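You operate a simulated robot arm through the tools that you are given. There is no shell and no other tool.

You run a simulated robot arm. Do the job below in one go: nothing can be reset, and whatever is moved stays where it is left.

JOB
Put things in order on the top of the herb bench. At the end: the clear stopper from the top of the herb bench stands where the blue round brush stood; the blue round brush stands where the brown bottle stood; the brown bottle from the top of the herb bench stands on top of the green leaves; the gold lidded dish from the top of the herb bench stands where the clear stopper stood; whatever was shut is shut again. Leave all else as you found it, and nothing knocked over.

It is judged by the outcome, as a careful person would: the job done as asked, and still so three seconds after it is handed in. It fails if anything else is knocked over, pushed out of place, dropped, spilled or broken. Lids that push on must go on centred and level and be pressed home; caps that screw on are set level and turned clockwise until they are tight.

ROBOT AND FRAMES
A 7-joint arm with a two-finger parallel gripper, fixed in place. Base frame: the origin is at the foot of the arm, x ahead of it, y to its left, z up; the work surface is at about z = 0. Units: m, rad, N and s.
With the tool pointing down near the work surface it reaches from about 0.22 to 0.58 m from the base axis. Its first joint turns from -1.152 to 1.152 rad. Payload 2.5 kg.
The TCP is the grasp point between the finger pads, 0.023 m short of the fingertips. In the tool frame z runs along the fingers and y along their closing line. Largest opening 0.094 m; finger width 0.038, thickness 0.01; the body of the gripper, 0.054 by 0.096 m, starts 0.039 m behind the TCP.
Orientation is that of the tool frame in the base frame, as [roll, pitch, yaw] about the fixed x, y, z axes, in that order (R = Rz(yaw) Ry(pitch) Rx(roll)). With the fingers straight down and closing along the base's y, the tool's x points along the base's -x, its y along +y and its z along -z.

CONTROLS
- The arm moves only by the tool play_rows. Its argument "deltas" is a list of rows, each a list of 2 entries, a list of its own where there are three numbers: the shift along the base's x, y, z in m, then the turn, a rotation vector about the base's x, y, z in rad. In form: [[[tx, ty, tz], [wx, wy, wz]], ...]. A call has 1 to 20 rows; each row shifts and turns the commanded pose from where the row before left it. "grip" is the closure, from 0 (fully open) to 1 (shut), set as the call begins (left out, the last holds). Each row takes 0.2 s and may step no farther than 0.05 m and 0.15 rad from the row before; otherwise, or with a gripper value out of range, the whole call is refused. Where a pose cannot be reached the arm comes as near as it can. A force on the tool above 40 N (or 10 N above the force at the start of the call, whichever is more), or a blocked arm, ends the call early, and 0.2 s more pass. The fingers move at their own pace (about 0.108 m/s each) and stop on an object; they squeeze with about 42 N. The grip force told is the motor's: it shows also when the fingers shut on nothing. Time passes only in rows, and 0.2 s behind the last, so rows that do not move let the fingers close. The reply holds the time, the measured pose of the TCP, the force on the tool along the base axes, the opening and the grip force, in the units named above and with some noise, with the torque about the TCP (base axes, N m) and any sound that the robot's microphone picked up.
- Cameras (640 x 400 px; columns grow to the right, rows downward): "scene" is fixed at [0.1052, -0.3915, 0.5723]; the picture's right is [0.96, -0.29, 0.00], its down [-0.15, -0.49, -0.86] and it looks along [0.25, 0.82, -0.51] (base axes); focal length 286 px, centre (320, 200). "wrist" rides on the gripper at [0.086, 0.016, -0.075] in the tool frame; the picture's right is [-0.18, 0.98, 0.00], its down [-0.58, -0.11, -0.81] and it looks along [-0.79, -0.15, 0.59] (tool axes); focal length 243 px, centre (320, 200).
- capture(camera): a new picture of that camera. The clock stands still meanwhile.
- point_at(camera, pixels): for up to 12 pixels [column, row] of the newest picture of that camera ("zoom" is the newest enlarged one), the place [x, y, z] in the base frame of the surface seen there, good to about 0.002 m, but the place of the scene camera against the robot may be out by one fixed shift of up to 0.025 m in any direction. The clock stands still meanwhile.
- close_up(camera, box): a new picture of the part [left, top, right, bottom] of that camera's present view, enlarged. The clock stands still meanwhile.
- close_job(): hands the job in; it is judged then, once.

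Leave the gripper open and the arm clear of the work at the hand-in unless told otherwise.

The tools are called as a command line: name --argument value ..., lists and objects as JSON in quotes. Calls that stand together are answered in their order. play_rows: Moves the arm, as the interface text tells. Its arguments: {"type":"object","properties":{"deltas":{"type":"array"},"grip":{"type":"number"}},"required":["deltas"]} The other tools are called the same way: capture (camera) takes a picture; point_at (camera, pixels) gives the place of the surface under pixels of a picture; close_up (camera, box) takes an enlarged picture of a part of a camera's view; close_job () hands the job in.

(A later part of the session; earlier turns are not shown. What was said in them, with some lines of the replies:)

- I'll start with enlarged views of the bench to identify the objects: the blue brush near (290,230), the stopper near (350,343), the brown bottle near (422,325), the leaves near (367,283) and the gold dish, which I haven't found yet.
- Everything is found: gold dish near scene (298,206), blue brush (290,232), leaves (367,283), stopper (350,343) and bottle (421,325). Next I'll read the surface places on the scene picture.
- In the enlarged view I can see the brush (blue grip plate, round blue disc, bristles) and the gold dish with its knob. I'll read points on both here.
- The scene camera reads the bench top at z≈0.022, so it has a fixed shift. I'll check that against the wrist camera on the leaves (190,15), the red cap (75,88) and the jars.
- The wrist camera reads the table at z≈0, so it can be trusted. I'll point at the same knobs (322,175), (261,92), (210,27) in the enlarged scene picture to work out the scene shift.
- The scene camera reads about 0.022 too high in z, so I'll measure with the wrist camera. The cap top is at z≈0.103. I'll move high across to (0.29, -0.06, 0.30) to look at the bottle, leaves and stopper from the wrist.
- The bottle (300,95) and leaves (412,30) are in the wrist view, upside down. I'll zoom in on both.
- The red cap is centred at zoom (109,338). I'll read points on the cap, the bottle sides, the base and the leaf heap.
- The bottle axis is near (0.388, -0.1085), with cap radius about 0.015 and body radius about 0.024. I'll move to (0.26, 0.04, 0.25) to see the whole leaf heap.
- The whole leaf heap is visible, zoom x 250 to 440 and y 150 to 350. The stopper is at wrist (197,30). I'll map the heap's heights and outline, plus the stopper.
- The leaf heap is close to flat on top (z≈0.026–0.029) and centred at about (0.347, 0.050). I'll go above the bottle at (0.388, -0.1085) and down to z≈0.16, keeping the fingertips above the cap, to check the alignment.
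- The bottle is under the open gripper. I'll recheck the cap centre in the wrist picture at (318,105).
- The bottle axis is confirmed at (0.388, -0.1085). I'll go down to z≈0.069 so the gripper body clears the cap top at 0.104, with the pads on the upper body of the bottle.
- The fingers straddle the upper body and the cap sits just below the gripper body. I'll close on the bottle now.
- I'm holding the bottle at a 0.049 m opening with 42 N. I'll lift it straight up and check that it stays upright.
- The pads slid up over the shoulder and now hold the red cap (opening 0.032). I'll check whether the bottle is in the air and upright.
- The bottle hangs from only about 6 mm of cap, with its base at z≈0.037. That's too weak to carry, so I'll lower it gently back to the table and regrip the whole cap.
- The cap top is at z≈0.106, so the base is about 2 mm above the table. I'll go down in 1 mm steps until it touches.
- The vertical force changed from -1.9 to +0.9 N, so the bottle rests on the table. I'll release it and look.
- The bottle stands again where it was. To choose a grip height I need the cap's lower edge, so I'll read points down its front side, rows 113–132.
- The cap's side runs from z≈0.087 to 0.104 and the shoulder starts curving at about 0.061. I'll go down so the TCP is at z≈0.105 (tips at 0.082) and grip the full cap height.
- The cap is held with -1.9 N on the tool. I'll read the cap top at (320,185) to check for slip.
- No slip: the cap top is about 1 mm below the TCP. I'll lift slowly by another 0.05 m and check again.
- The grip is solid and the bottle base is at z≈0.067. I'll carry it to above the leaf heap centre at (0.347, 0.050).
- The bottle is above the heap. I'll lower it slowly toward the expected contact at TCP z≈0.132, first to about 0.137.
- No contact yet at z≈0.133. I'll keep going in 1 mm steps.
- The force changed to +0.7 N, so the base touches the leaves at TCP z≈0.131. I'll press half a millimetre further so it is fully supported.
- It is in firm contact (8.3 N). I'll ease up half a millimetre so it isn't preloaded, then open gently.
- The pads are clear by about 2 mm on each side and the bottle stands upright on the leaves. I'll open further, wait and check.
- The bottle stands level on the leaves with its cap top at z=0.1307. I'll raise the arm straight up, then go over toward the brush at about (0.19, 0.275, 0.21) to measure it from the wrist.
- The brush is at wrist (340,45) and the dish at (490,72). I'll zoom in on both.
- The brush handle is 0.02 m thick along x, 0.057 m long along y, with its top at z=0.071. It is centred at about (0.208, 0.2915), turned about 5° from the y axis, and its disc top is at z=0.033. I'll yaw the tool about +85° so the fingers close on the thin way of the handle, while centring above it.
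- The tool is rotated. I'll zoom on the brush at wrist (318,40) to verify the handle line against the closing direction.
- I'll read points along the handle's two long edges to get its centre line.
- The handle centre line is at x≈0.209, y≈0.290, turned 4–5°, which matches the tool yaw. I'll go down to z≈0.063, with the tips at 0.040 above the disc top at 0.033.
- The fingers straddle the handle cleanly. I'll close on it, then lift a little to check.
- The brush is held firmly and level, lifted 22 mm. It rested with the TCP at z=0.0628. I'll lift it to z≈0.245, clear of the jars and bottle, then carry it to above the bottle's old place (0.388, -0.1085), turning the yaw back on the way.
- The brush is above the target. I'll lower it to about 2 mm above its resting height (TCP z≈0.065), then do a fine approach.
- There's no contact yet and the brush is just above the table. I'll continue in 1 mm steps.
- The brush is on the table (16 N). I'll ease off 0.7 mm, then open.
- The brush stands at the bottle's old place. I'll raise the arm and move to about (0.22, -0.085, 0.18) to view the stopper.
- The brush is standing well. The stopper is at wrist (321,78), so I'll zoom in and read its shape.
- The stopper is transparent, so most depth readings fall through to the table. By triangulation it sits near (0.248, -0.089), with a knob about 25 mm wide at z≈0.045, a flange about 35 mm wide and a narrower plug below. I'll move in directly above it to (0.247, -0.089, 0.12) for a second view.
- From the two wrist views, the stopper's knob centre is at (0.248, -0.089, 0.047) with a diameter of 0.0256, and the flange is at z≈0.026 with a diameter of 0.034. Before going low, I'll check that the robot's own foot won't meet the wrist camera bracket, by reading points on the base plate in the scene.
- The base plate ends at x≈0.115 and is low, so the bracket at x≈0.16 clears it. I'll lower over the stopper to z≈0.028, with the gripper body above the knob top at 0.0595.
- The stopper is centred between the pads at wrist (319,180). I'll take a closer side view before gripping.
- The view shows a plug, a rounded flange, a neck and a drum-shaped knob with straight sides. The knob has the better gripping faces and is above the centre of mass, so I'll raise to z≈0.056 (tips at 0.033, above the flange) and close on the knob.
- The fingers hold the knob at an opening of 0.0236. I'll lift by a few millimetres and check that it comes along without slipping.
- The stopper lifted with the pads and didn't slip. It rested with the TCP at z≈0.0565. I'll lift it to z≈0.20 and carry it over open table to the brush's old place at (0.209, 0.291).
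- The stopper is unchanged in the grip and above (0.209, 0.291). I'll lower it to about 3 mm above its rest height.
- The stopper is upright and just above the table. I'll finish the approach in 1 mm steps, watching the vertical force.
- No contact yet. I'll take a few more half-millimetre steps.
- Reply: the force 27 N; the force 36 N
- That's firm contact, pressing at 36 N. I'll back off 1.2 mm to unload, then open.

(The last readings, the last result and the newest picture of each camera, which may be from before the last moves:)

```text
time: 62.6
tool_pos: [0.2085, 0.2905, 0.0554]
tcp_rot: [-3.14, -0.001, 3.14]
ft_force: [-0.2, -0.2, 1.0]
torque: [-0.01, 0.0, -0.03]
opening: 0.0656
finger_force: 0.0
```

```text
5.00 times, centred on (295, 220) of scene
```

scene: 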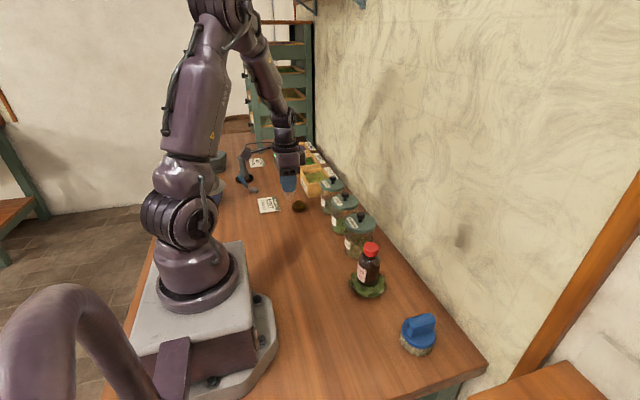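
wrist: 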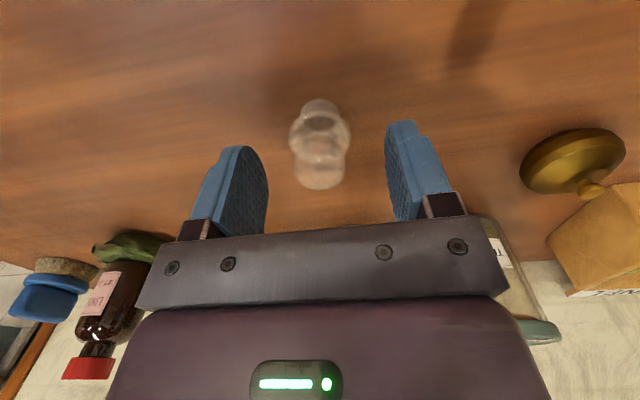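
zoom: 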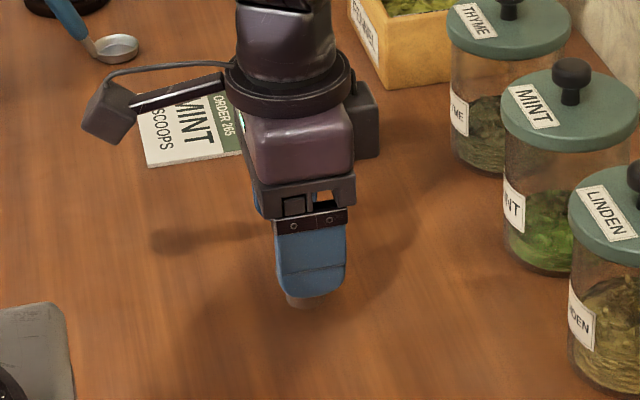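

The stopper stands upright at the brush's old place. I'll raise the arm straight up, then move to (0.235, 0.435, 0.17) to measure the gold dish and the fennel box next to it.

play_rows --deltas '[[[0, 0, 0.02], [0, 0, 0]], [[0, 0, 0.035], [0, 0, 0]], [[0, 0, 0.035], [0, 0, 0]], [[0, 0, 0.025], [0, 0, 0]], [[0.006, 0.036, 0], [0, 0, 0]], [[0.007, 0.036, 0], [0, 0, 0]], [[0.007, 0.036, 0], [0, 0, 0]], [[0.006, 0.036, 0], [0, 0, 0]], [[0, 0, 0], [0, 0, 0]]]'

capture --camera "wrist"

capture --camera "scene"

```text
time: 64.6
tool_pos: [0.2344, 0.4346, 0.1712]
tcp_rot: [-3.141, 0.001, 3.138]
ft_force: [-0.3, -1.0, -0.2]
torque: [-0.01, -0.04, 0.02]
opening: 0.0658
finger_force: 0.0
```

```text
taken
```

wrist: 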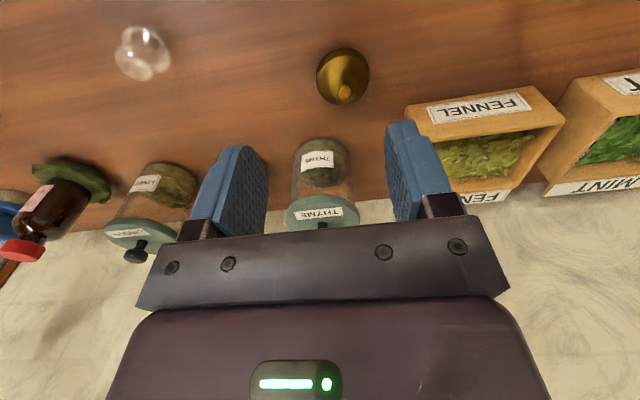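

```text
taken
```

scene: 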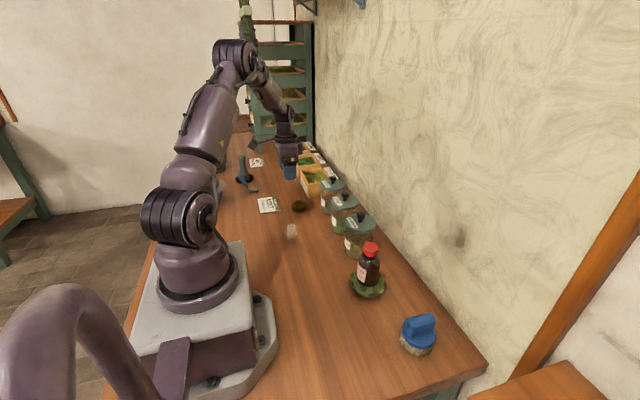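

The stopper stands at the brush's old spot, around scene (291,232). The dish is at wrist (343,76), so I'll zoom in and read its outline and the fennel box corners.

close_up --camera "wrist" --box '[290, 30, 410, 120]'

point_at --camera "wrist" --pixels '[[344, 94], [344, 85], [344, 75], [344, 65], [344, 55], [344, 49], [320, 75], [368, 75], [325, 92], [362, 92], [408, 112], [420, 136]]'

```text
4.44 times, centred on (350, 75) of wrist
```

zoom: 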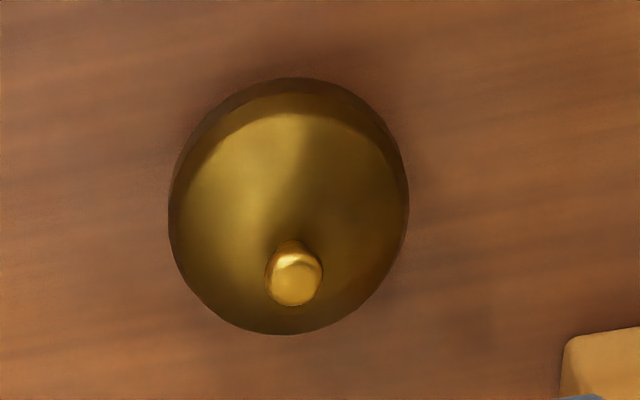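

```text
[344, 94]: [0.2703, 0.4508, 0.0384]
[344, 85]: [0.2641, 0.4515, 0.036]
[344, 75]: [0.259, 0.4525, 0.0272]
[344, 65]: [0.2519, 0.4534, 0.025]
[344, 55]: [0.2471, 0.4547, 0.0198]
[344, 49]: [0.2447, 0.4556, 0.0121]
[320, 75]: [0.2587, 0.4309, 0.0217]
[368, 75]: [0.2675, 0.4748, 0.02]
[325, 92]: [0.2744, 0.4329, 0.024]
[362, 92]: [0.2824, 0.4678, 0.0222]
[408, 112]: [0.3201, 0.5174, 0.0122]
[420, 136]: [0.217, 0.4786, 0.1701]
```

The dish is centred at about (0.269, 0.4505), with radius about 0.025 and knob top at z≈0.039. I need to know where the lid seam is, so I'll zoom in on its side profile in the scene view.

close_up --camera "scene" --box '[284, 192, 316, 216]'

close_up --camera "wrist" --box '[310, 44, 376, 110]'

```text
16.00 times, centred on (300, 204) of scene
```

zoom: 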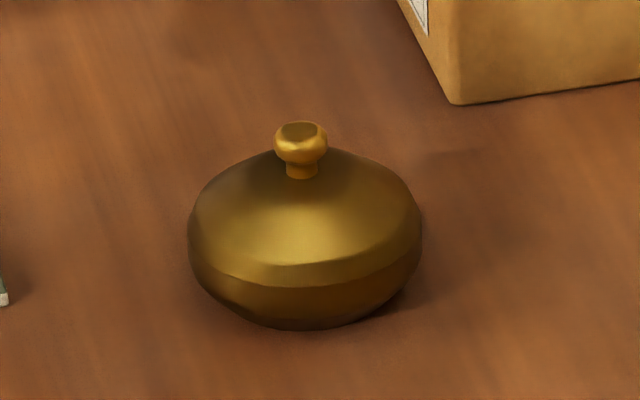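

```text
6.06 times, centred on (343, 77) of wrist
```

zoom: 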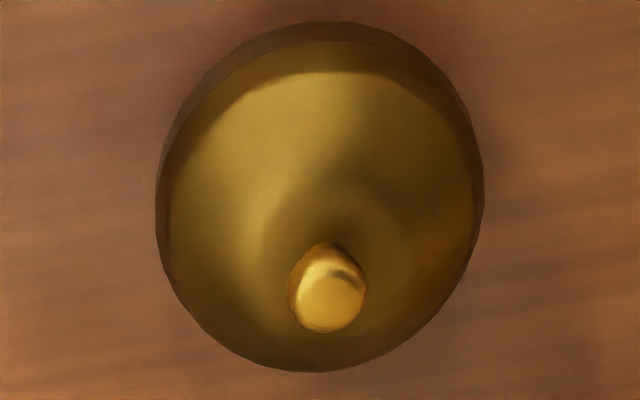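

The lighter dome is the lid and the darker bowl sits below it, with the seam at about zoom row 285 at the front. I'll read the profile down the front and the sides to see which part is widest.

close_up --camera "scene" --box '[284, 192, 316, 216]'

point_at --camera "zoom" --pixels '[[305, 200], [305, 230], [305, 250], [305, 262], [305, 270], [305, 278], [305, 285], [305, 292], [305, 300], [305, 312], [305, 322], [305, 335]]'

point_at --camera "zoom" --pixels '[[192, 215], [190, 230], [190, 245], [194, 262], [200, 278], [212, 292], [418, 215], [421, 230], [420, 245], [416, 262], [408, 278], [300, 125]]'

```text
16.00 times, centred on (300, 204) of scene
```

zoom: 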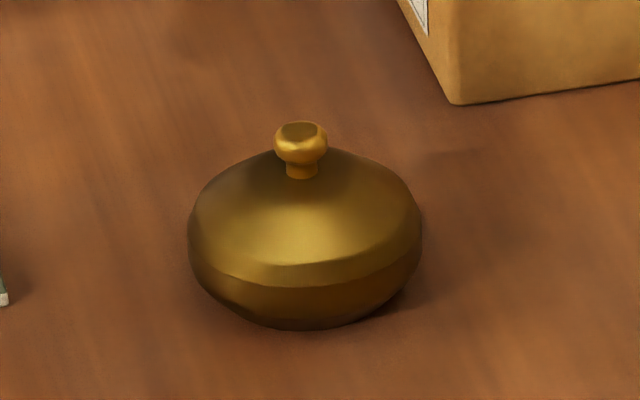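

```text
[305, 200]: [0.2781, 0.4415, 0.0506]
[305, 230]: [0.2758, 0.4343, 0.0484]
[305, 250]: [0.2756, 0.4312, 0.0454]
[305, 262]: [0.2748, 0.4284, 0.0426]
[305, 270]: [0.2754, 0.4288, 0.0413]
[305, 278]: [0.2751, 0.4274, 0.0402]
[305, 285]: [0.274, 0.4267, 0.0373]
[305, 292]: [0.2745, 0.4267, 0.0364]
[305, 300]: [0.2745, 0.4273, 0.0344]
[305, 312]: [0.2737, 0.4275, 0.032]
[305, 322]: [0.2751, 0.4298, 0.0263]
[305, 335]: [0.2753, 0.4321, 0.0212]
```

```text
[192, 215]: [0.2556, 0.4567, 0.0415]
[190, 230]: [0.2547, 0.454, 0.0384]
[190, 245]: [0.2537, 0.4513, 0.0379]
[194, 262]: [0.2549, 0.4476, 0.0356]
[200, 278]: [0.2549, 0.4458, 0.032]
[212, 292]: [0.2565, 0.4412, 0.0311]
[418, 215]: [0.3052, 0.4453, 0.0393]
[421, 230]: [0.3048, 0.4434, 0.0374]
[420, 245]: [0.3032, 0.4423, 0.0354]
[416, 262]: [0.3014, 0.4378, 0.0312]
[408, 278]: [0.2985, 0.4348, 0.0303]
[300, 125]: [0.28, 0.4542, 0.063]
```

The widest ring is at z≈0.0145, right at the bowl rim and seam, with nearly vertical bowl sides below it. Gripping low around the dish should hold the bowl rim together with the lid edge. I'll open fully, centre above (0.269, 0.4505) and go down to z≈0.085 to check.

play_rows --deltas '[[[0, 0, 0], [0, 0, 0]], [[0.0175, 0.008, 0], [0, 0, 0]], [[0.0172, 0.0076, 0], [0, 0, 0]], [[0, 0, -0.03], [0, 0, 0]], [[0, 0, -0.03], [0, 0, 0]], [[0, 0, -0.026], [0, 0, 0]], [[0, 0, 0], [0, 0, 0]]]' --grip 0

capture --camera "wrist"

close_up --camera "wrist" --box '[260, 60, 380, 180]'

close_up --camera "scene" --box '[250, 160, 350, 240]'

```text
time: 66.2
tool_pos: [0.2701, 0.4515, 0.084]
tcp_rot: [-3.14, 0.0, 3.14]
ft_force: [-0.4, -1.0, -0.4]
torque: [-0.03, 0.01, 0.02]
opening: 0.094
finger_force: 0.0
```

```text
taken
```

wrist: 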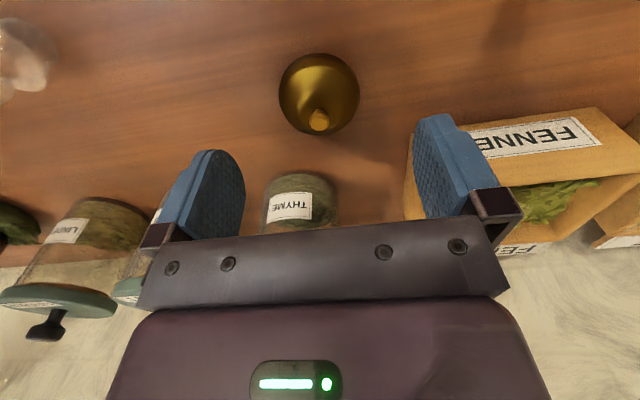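

```text
3.33 times, centred on (320, 120) of wrist
```

zoom: 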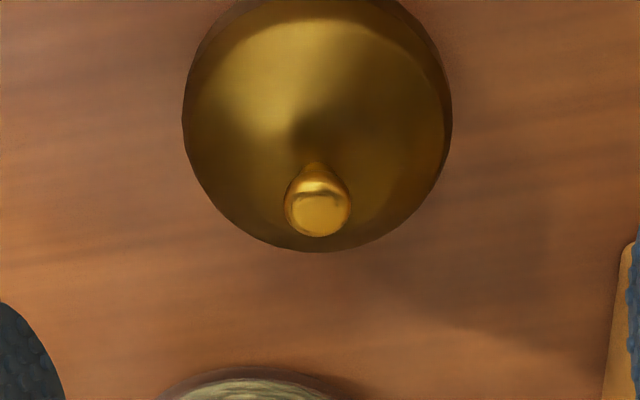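

```text
5.00 times, centred on (300, 200) of scene
```

zoom: 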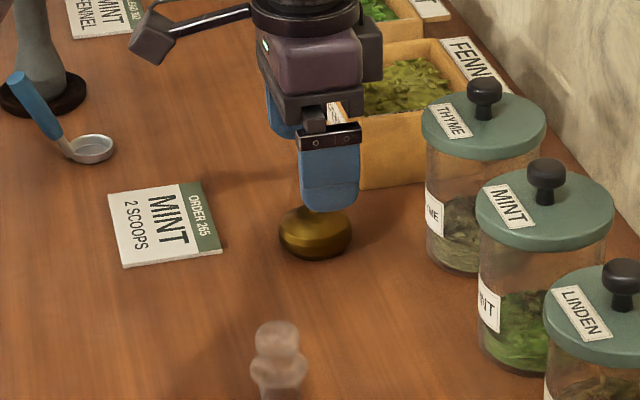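

The dish is well centred. I'll check the knob and edge points plus the fennel box top against the descending gripper.

point_at --camera "wrist" --pixels '[[319, 118], [319, 124], [319, 110], [284, 90], [354, 90], [319, 60], [319, 75], [415, 125], [410, 200], [500, 120], [590, 115], [405, 210]]'

```text
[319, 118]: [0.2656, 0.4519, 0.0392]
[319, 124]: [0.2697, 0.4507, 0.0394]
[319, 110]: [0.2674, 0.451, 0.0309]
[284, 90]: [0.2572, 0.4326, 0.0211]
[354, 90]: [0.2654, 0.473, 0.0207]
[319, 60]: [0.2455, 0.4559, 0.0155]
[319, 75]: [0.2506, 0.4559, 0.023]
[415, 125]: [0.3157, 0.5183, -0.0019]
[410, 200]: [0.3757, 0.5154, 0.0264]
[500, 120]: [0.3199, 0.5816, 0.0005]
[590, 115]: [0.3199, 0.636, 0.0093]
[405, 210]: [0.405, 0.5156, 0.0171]
```

The knob centre is at (0.268, 0.451) and the fennel box (x>0.315, y>0.515) is clear of the fingers. I'll go down to z≈0.026, with the tips about 3 mm above the table.

play_rows --deltas '[[[-0.001, 0.0003, -0.02], [0, 0, 0]], [[0, 0, -0.02], [0, 0, 0]], [[0, 0, -0.012], [0, 0, 0]], [[0, 0, -0.006], [0, 0, 0]], [[0, 0, 0], [0, 0, 0]]]'

capture --camera "wrist"

close_up --camera "wrist" --box '[230, 100, 410, 240]'

```text
time: 67.4
tool_pos: [0.2678, 0.4498, 0.0265]
tcp_rot: [3.141, 0.0, 3.14]
ft_force: [0.1, 0.2, -0.1]
torque: [-0.01, -0.04, -0.01]
opening: 0.0941
finger_force: 0.0
```

```text
taken
```

wrist: 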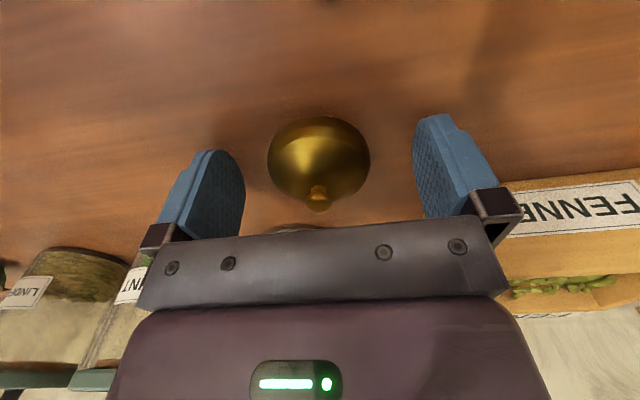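

```text
2.86 times, centred on (320, 170) of wrist
```

zoom: 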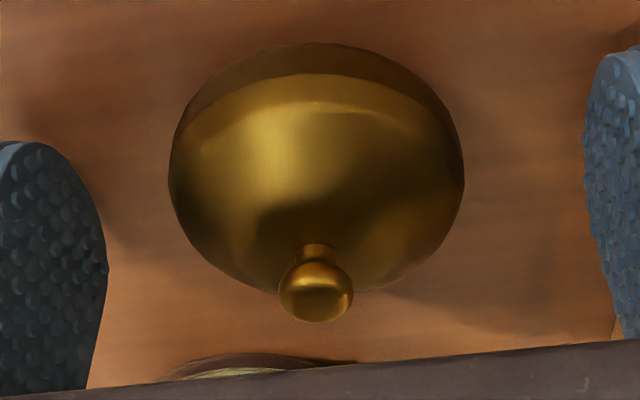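

The dish is centred between the pads and I can see the lid seam at the rim. I'll close on it.

play_rows --deltas '[[[0, 0, 0], [0, 0, 0]], [[0, 0, 0], [0, 0, 0]], [[0, 0, 0], [0, 0, 0]], [[0, 0, 0], [0, 0, 0]]]' --grip 0.9

capture --camera "wrist"

close_up --camera "wrist" --box '[230, 100, 410, 240]'

```text
time: 68.4
tool_pos: [0.2681, 0.4511, 0.027]
tcp_rot: [3.141, 0.0, 3.14]
ft_force: [0.3, -0.7, -0.7]
torque: [-0.01, 0.0, 0.0]
opening: 0.05
finger_force: 42.0
```

```text
taken
```

wrist: 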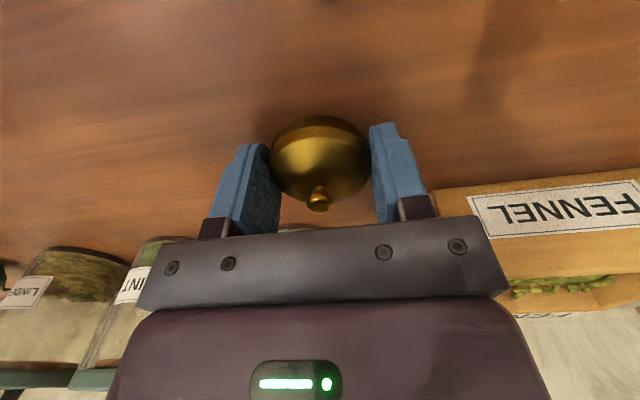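

```text
2.86 times, centred on (320, 170) of wrist
```

zoom: 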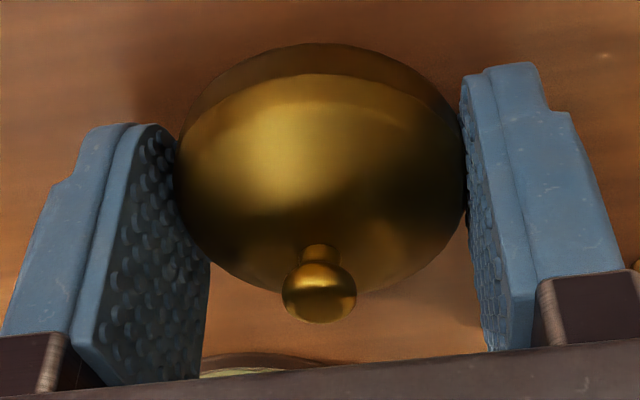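

The dish is held at a 0.050 m opening. I'll lift just 6 mm and check that the bowl comes along with the lid and stays level.

play_rows --deltas '[[[0, 0, 0.0015], [0, 0, 0]], [[0, 0, 0.002], [0, 0, 0]], [[0, 0, 0.0025], [0, 0, 0]], [[0, 0, 0], [0, 0, 0]]]'

capture --camera "wrist"

close_up --camera "wrist" --box '[230, 100, 410, 240]'

close_up --camera "scene" --box '[270, 180, 326, 222]'

```text
time: 69.4
tool_pos: [0.2675, 0.4504, 0.0326]
tcp_rot: [-3.141, 0.001, 3.139]
ft_force: [-0.2, -0.6, -0.8]
torque: [-0.01, 0.0, 0.03]
opening: 0.05
finger_force: 42.0
```

```text
taken
```

wrist: 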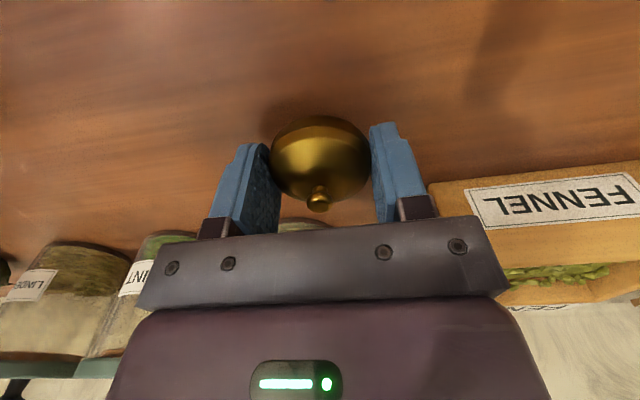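

```text
2.86 times, centred on (320, 170) of wrist
```

zoom: 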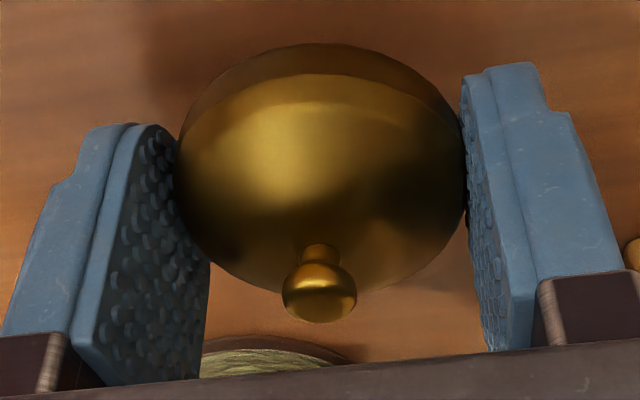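

```text
9.52 times, centred on (298, 201) of scene
```

zoom: 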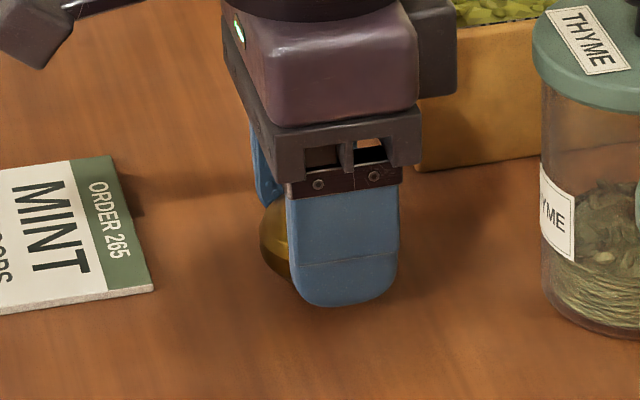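

The bowl and lid moved together, with the same relative picture in the wrist view. I'll lift another 20 mm slowly and check again for slip or tilt.

play_rows --deltas '[[[0, 0, 0.003], [0, 0, 0]], [[0, 0, 0.005], [0, 0, 0]], [[0, 0, 0.006], [0, 0, 0]], [[0, 0, 0.004], [0, 0, 0]], [[0, 0, 0.002], [0, 0, 0]], [[0, 0, 0], [0, 0, 0]]]'

close_up --camera "wrist" --box '[230, 100, 410, 240]'

close_up --camera "scene" --box '[270, 180, 326, 222]'

```text
time: 70.8
tool_pos: [0.2693, 0.4505, 0.0536]
tcp_rot: [3.141, 0.0, 3.139]
ft_force: [-0.5, 0.8, -0.7]
torque: [0.0, -0.01, 0.03]
opening: 0.05
finger_force: 41.5
```

```text
2.86 times, centred on (320, 170) of wrist
```

zoom: 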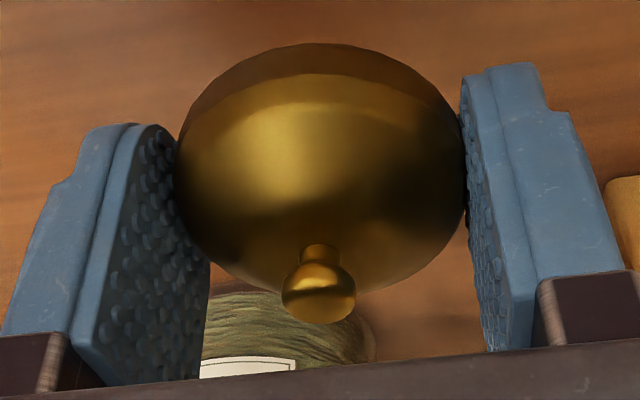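

```text
9.52 times, centred on (298, 201) of scene
```

zoom: 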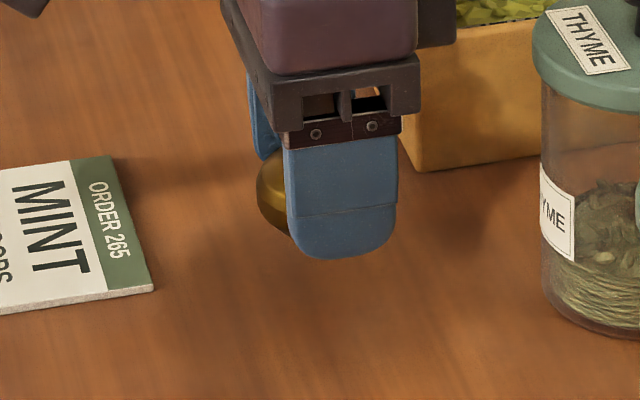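

The dish is steady in the grip. I'll raise it smoothly to z≈0.20 and carry it over open table toward the stopper's old place at (0.248, -0.089), first to y≈0.10.

play_rows --deltas '[[[0, 0, 0.01], [0, 0, 0]], [[0, 0, 0.02], [0, 0, 0]], [[0, 0, 0.03], [0, 0, 0]], [[0, 0, 0.035], [0, 0, 0]], [[0, 0, 0.03], [0, 0, 0]], [[0, 0, 0.015], [0, 0, 0]], [[0, 0, 0.005], [0, 0, 0]], [[0, -0.012, 0], [0, 0, 0]], [[0, -0.024, 0], [0, 0, 0]], [[0, -0.035, 0], [0, 0, 0]], [[0, -0.035, 0], [0, 0, 0]], [[0, -0.035, 0], [0, 0, 0]], [[0, -0.035, 0], [0, 0, 0]], [[0, -0.035, 0], [0, 0, 0]], [[0, -0.035, 0], [0, 0, 0]], [[0, -0.035, 0], [0, 0, 0]], [[0, -0.035, 0], [0, 0, 0]], [[0, -0.022, 0], [0, 0, 0]], [[0, -0.0127, 0], [0, 0, 0]], [[0, 0, 0], [0, 0, 0]]]'

close_up --camera "wrist" --box '[230, 100, 410, 240]'

capture --camera "scene"

```text
time: 75.0
tool_pos: [0.2682, 0.0987, 0.1986]
tcp_rot: [3.14, -0.001, 3.139]
ft_force: [-0.2, 0.9, -0.5]
torque: [-0.02, -0.03, 0.02]
opening: 0.0498
finger_force: 41.8
```

```text
2.86 times, centred on (320, 170) of wrist
```

zoom: 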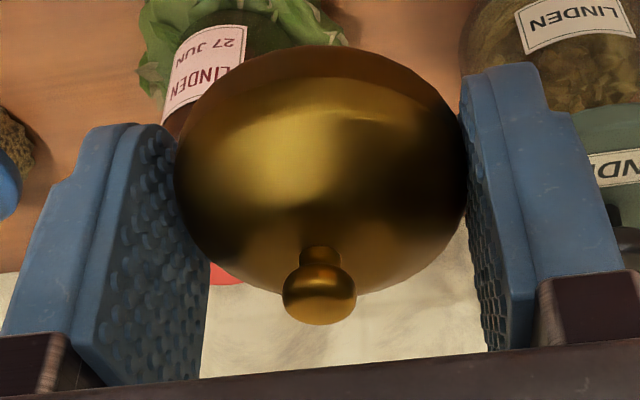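

```text
taken
```

scene: 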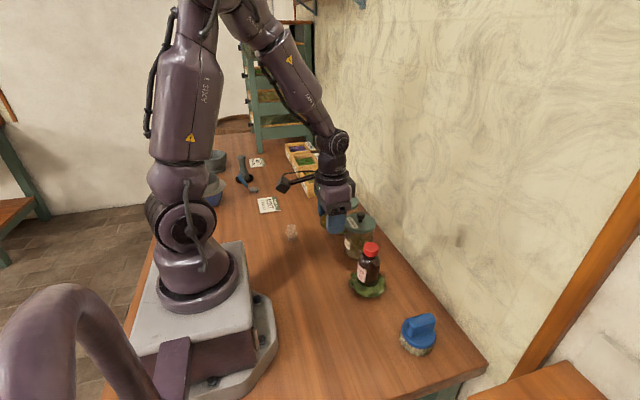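

The dish remains steady, with the knob and rim in the same place in the view. I'll continue gently to above (0.248, -0.089).

play_rows --deltas '[[[-0.001, -0.01, 0], [0, 0, 0]], [[-0.002, -0.018, 0], [0, 0, 0]], [[-0.0026, -0.025, 0], [0, 0, 0]], [[-0.003, -0.028, 0], [0, 0, 0]], [[-0.003, -0.028, 0], [0, 0, 0]], [[-0.003, -0.028, 0], [0, 0, 0]], [[-0.0026, -0.025, 0], [0, 0, 0]], [[-0.0017, -0.016, 0], [0, 0, 0]], [[-0.001, -0.0105, 0], [0, 0, 0]], [[0, 0, 0], [0, 0, 0]]]'

capture --camera "wrist"

close_up --camera "scene" --box '[300, 240, 420, 370]'

point_at --camera "wrist" --pixels '[[319, 196], [319, 203], [319, 175], [319, 150], [319, 130], [290, 160], [350, 160], [319, 122]]'

```text
time: 77.2
tool_pos: [0.2492, -0.0887, 0.1987]
tcp_rot: [3.142, 0.0, 3.14]
ft_force: [0.0, -0.3, -1.2]
torque: [0.03, -0.01, -0.03]
opening: 0.0499
finger_force: 42.0
```

```text
taken
```

wrist: 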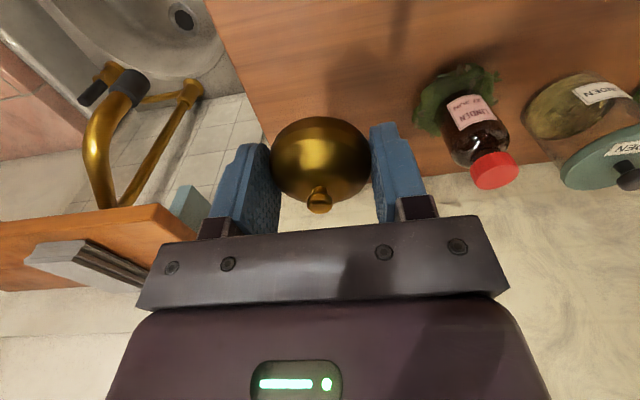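

```text
3.08 times, centred on (360, 305) of scene
```

zoom: 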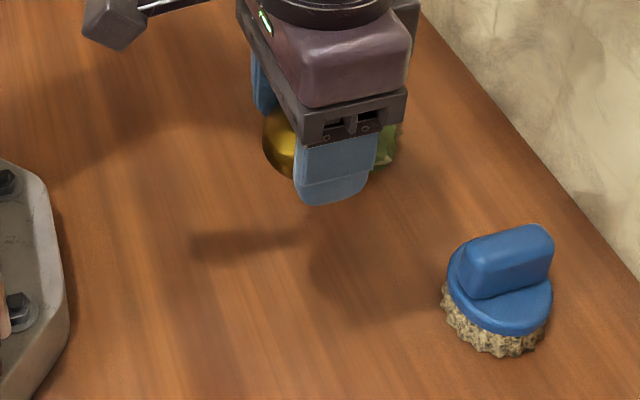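

```text
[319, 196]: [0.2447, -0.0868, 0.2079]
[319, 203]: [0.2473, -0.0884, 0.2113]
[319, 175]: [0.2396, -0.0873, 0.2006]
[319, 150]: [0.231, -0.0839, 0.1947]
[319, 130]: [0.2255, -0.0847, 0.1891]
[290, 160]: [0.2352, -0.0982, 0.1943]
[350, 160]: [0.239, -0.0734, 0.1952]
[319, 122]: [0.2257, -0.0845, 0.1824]
```

The dish is level, with the knob top 12.5 mm above the TCP as at the start, and it is above (0.248, -0.089). I'll lower it to about 4 mm above contact.

play_rows --deltas '[[[0, -0.0005, -0.015], [0, 0, 0]], [[0, 0, -0.03], [0, 0, 0]], [[0, 0, -0.035], [0, 0, 0]], [[0, 0, -0.035], [0, 0, 0]], [[0, 0, -0.025], [0, 0, 0]], [[0, 0, -0.015], [0, 0, 0]], [[0, 0, -0.008], [0, 0, 0]], [[0, 0, -0.004], [0, 0, 0]], [[0, 0, 0], [0, 0, 0]]]'

play_rows --deltas '[[[0, 0, -0.001], [0, 0, 0]], [[0, 0, -0.001], [0, 0, 0]], [[0, 0, 0], [0, 0, 0]]]'

play_rows --deltas '[[[0, 0, -0.001], [0, 0, 0]], [[0, 0, 0], [0, 0, 0]]]'

```text
time: 79.2
tool_pos: [0.2489, -0.0892, 0.0299]
tcp_rot: [3.141, 0.001, 3.141]
ft_force: [0.1, 1.2, -1.1]
torque: [-0.01, -0.04, 0.03]
opening: 0.0499
finger_force: 42.0
```

```text
time: 80.0
tool_pos: [0.2491, -0.0891, 0.0288]
tcp_rot: [3.141, 0.0, 3.139]
ft_force: [0.9, 0.1, -0.6]
torque: [0.02, 0.0, -0.03]
opening: 0.0502
finger_force: 42.5
```

```text
time: 80.6
tool_pos: [0.2493, -0.0897, 0.0291]
tcp_rot: [-3.14, 0.0, 3.14]
ft_force: [-0.4, -0.5, 0.1]
torque: [0.01, -0.03, -0.01]
opening: 0.05
finger_force: 42.0
```

It should now be about 1 mm above its grasp height. I'll go down in half-millimetre steps.

play_rows --deltas '[[[0, 0, -0.0005], [0, 0, 0]], [[0, 0, 0], [0, 0, 0]]]'

play_rows --deltas '[[[0, 0, -0.0005], [0, 0, 0]], [[0, 0, 0], [0, 0, 0]]]'

capture --camera "wrist"

close_up --camera "wrist" --box '[230, 100, 410, 240]'

```text
time: 81.2
tool_pos: [0.2481, -0.0899, 0.0276]
tcp_rot: [-3.141, 0.001, 3.14]
ft_force: [0.3, 0.5, -1.1]
torque: [0.0, -0.01, 0.02]
opening: 0.0498
finger_force: 42.3
```

```text
time: 81.8
tool_pos: [0.2488, -0.0894, 0.0265]
tcp_rot: [3.14, 0.001, 3.14]
ft_force: [0.4, 0.4, -1.4]
torque: [0.03, 0.0, -0.01]
opening: 0.0501
finger_force: 42.0
```

```text
taken
```

wrist: 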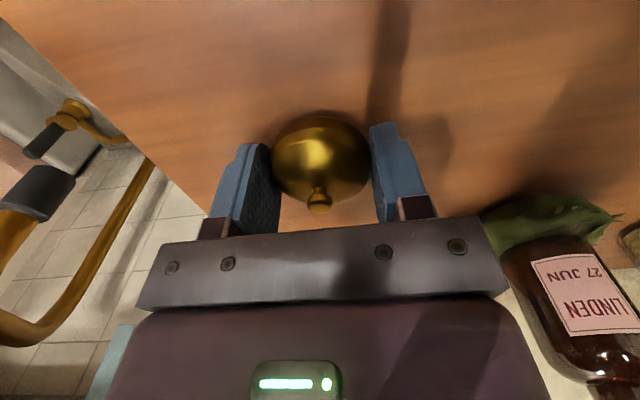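

```text
2.86 times, centred on (320, 170) of wrist
```

zoom: 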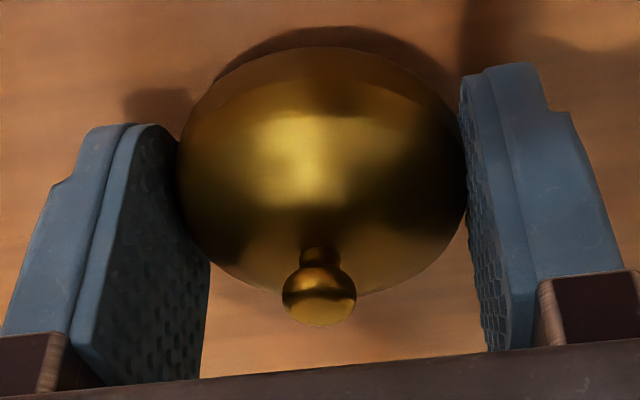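

The dish should be touching now. I'll read points on it to check level and height before releasing.

point_at --camera "wrist" --pixels '[[319, 203], [319, 210], [319, 196], [300, 175], [340, 175], [319, 150], [319, 135], [319, 128], [319, 122], [319, 119], [319, 112], [280, 150]]'

close_up --camera "scene" --box '[315, 300, 395, 370]'

```text
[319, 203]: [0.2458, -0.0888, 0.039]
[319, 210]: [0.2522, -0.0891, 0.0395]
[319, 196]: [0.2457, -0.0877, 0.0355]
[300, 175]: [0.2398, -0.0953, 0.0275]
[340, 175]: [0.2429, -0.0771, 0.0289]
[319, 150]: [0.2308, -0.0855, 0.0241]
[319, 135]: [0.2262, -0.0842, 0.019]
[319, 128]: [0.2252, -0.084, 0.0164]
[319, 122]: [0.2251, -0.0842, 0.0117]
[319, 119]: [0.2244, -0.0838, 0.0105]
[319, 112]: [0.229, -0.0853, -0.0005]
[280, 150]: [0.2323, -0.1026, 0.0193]
```

```text
5.71 times, centred on (355, 335) of scene
```

zoom: 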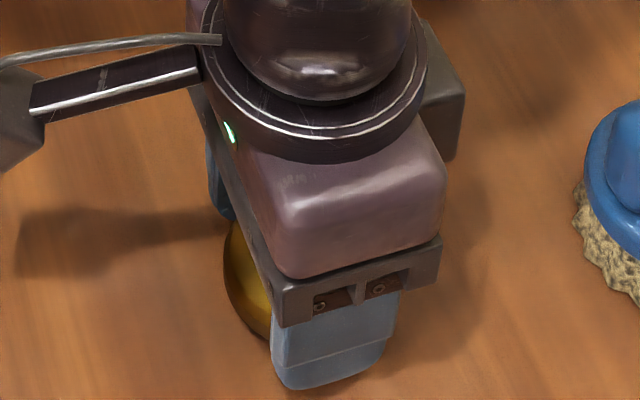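

The knob top is at z≈0.039, the same as when it stood before, so the bottom is within half a millimetre of the table. I'll continue in half-millimetre steps until the force shows contact.

play_rows --deltas '[[[0, 0, -0.0005], [0, 0, 0]], [[0, 0, 0], [0, 0, 0]]]'

```text
time: 82.4
tool_pos: [0.2485, -0.0898, 0.0272]
tcp_rot: [3.141, 0.0, 3.141]
ft_force: [-0.5, 1.1, 7.7]
torque: [-0.16, 0.0, -0.02]
opening: 0.0504
finger_force: 42.1
```

Contact at 7.7 N. I'll ease up 0.3 mm and open slightly, then fully.

play_rows --deltas '[[[0, 0, 0.0003], [0, 0, 0]], [[0, 0, 0], [0, 0, 0]]]'

play_rows --deltas '[[[0, 0, 0], [0, 0, 0]], [[0, 0, 0], [0, 0, 0]], [[0, 0, 0], [0, 0, 0]]]' --grip 0.38

play_rows --deltas '[[[0, 0, 0], [0, 0, 0]], [[0, 0, 0], [0, 0, 0]], [[0, 0, 0], [0, 0, 0]]]' --grip 0

capture --camera "wrist"

close_up --camera "wrist" --box '[230, 100, 410, 240]'

```text
time: 83.0
tool_pos: [0.2486, -0.0892, 0.027]
tcp_rot: [3.141, -0.002, 3.141]
ft_force: [-0.7, 0.6, 7.7]
torque: [-0.14, -0.03, 0.0]
opening: 0.0499
finger_force: 41.7
```

```text
time: 83.8
tool_pos: [0.2477, -0.0888, 0.0266]
tcp_rot: [-3.141, 0.0, 3.14]
ft_force: [0.0, 0.3, 0.9]
torque: [0.0, 0.01, 0.0]
opening: 0.0582
finger_force: 0.2
```

```text
time: 84.6
tool_pos: [0.2488, -0.0894, 0.0262]
tcp_rot: [3.14, 0.0, 3.14]
ft_force: [-0.5, -0.3, -0.4]
torque: [0.02, 0.02, -0.02]
opening: 0.094
finger_force: 0.0
```

```text
taken
```

wrist: 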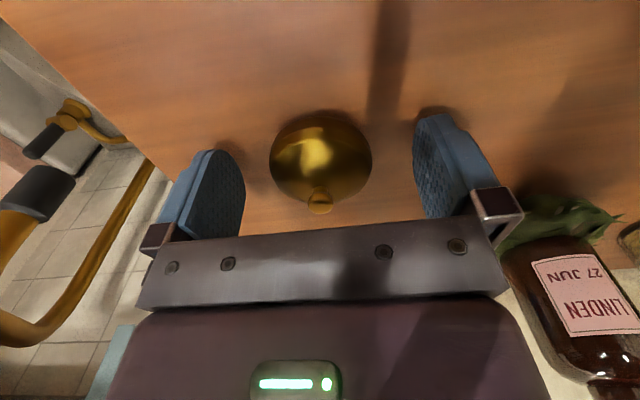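

```text
2.86 times, centred on (320, 170) of wrist
```

zoom: 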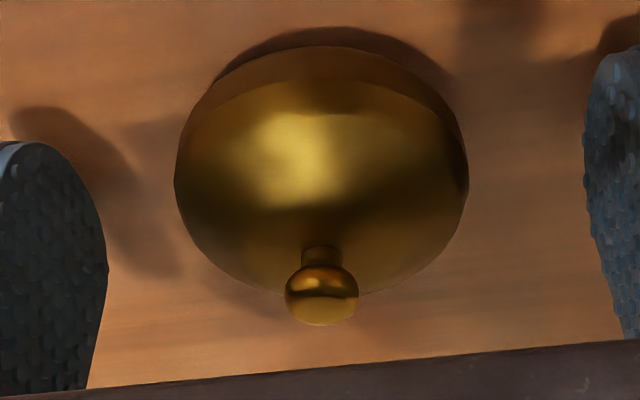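

The dish stands with its lid on. I'll raise the arm straight up and look over the whole bench.

play_rows --deltas '[[[0, 0, 0.015], [0, 0, 0]], [[0, 0, 0.03], [0, 0, 0]], [[0, 0, 0.04], [0, 0, 0]], [[0, 0, 0.04], [0, 0, 0]], [[0, 0, 0.04], [0, 0, 0]], [[-0.01, 0, 0.02], [0, 0, 0]], [[-0.01, 0, 0], [0, 0, 0]], [[0, 0, 0], [0, 0, 0]]]'

capture --camera "wrist"

capture --camera "scene"

```text
time: 86.4
tool_pos: [0.228, -0.0891, 0.211]
tcp_rot: [3.141, 0.0, 3.141]
ft_force: [-0.5, 0.1, 0.2]
torque: [-0.02, 0.03, 0.05]
opening: 0.0941
finger_force: 0.1
```

```text
taken
```

wrist: 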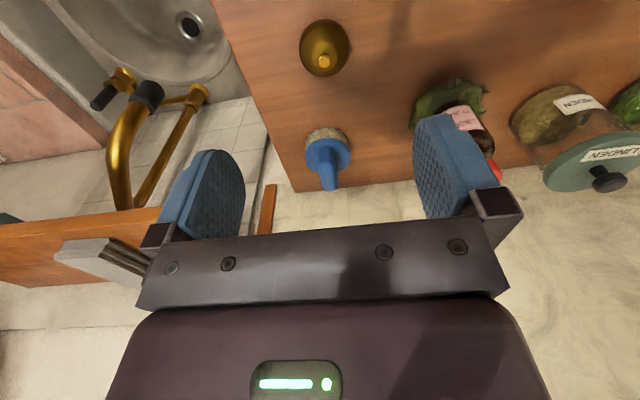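

```text
taken
```

scene: 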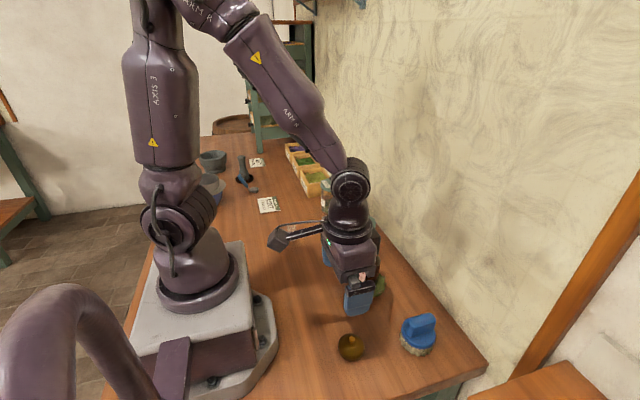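

The dish is upright with its lid on at wrist (324,48), and the brush is standing. I'll raise the arm back to the start pose, high and clear, then check everything.

play_rows --deltas '[[[0, 0, 0.035], [0, 0, 0]], [[0, 0, 0.036], [0, 0, 0]], [[0, 0, 0.035], [0, 0, 0]], [[0.0145, 0.02975, 0], [0, 0, 0]], [[0.0145, 0.02975, 0], [0, 0, 0]], [[0.0145, 0.02975, 0], [0, 0, 0]], [[0.0145, 0.02975, 0], [0, 0, 0]], [[0.0145, 0.02975, 0], [0, 0, 0]], [[0.0145, 0.02975, 0], [0, 0, 0]], [[0.0145, 0.02975, 0], [0, 0, 0]], [[0.0145, 0.02975, 0], [0, 0, 0]], [[0.0145, 0.02975, 0], [0, 0, 0]], [[0.0145, 0.02975, 0], [0, 0, 0]], [[0, 0, 0], [0, 0, 0]]]'

capture --camera "scene"

close_up --camera "scene" --box '[260, 200, 500, 400]'

close_up --camera "scene" --box '[240, 140, 400, 240]'

```text
time: 89.4
tool_pos: [0.3745, 0.2089, 0.3179]
tcp_rot: [3.141, 0.0, 3.141]
ft_force: [0.2, -0.6, -0.7]
torque: [0.01, 0.02, 0.0]
opening: 0.0939
finger_force: 0.0
```

```text
taken
```

scene: 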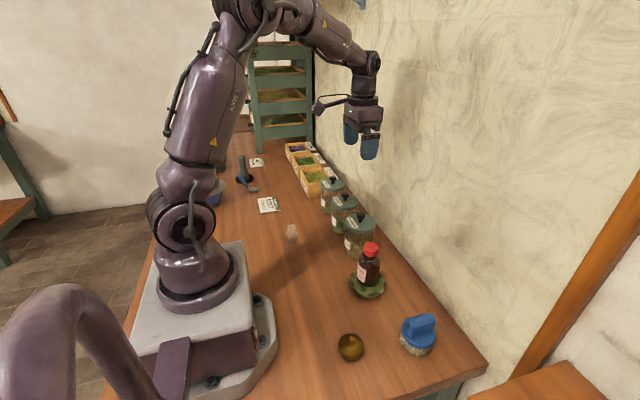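

```text
2.00 times, centred on (380, 300) of scene
```

zoom: 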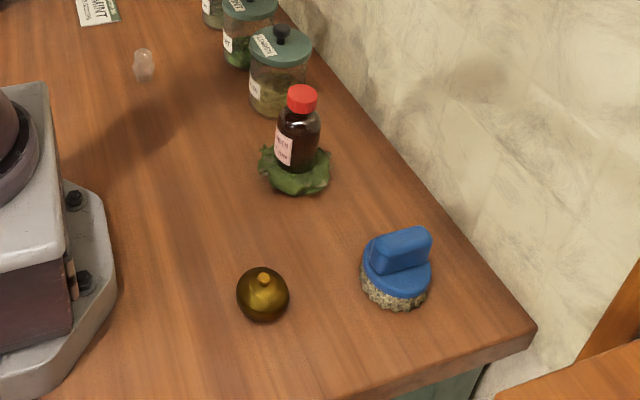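

```text
4.00 times, centred on (320, 190) of scene
```

zoom: 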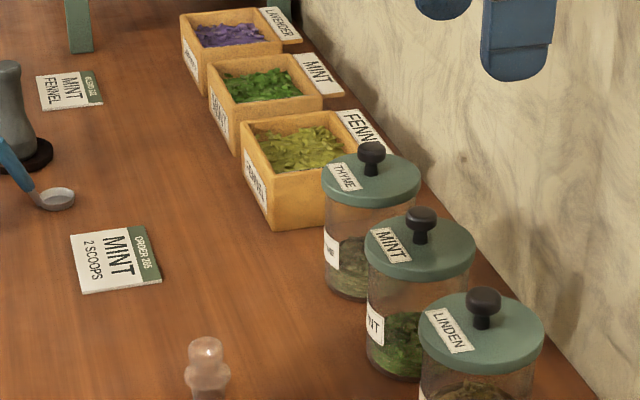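

All four items are in place and the rest looks untouched. I'll take final close looks at the dish lid and at the bottle and stopper.

close_up --camera "scene" --box '[330, 325, 374, 370]'

point_at --camera "scene" --pixels '[[351, 337], [340, 348], [362, 346], [350, 358], [371, 248], [366, 282], [418, 325], [404, 340], [432, 340]]'

close_up --camera "scene" --box '[270, 215, 400, 305]'

```text
8.89 times, centred on (352, 348) of scene
```

zoom: 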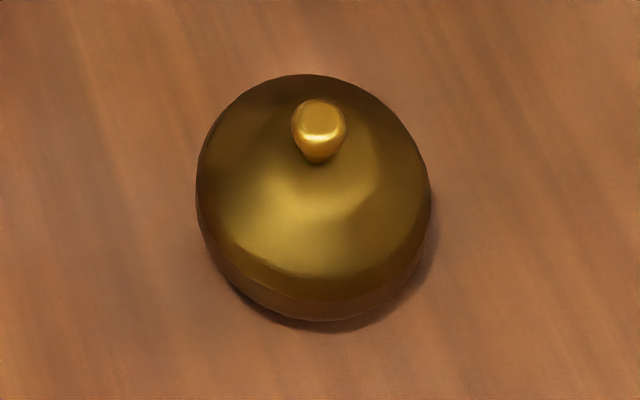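

```text
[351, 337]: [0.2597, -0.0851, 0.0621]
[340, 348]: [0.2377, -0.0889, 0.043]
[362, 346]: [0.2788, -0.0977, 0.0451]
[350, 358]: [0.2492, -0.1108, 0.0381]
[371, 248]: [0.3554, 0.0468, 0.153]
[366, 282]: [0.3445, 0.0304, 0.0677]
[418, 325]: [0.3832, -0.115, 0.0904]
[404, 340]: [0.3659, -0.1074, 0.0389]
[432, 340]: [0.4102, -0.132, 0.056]
```

```text
4.44 times, centred on (335, 260) of scene
```

zoom: 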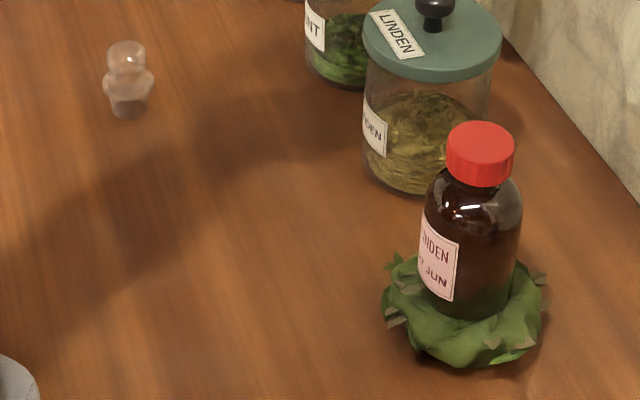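

Everything is as asked: the bottle stands upright and capped on the leaves, the brush is in the bottle's place, the stopper is in the brush's place, and the dish, lid seated, is in the stopper's place. The gripper is open and the arm is clear, so I'm handing in.

close_job

```text
The job is handed in.
```

The job is handed in, and all four items on the herb bench are where you asked, with nothing knocked over. The tool gave no verdict, only that the hand-in was received.

- **Brown bottle:** it stands upright on top of the green leaves with its cap on.
- **Blue round brush:** it stands where the brown bottle stood. I turned it about 85° when setting it down, so its handle now points a different way.
- **Clear stopper:** it stands where the blue brush stood.
- **Gold lidded dish:** it stands where the clear stopper stood, with its lid still seated and level.

On the first lift of the bottle, the fingers slid up the glass and caught it by the cap. I set it back down on its spot, gripped the whole cap, and the second lift held without slipping. The bottle didn't fall or spill.

In the final pictures the jars, boxes and cards looked untouched. The gripper is open and the arm is back at its start pose, clear of the work.
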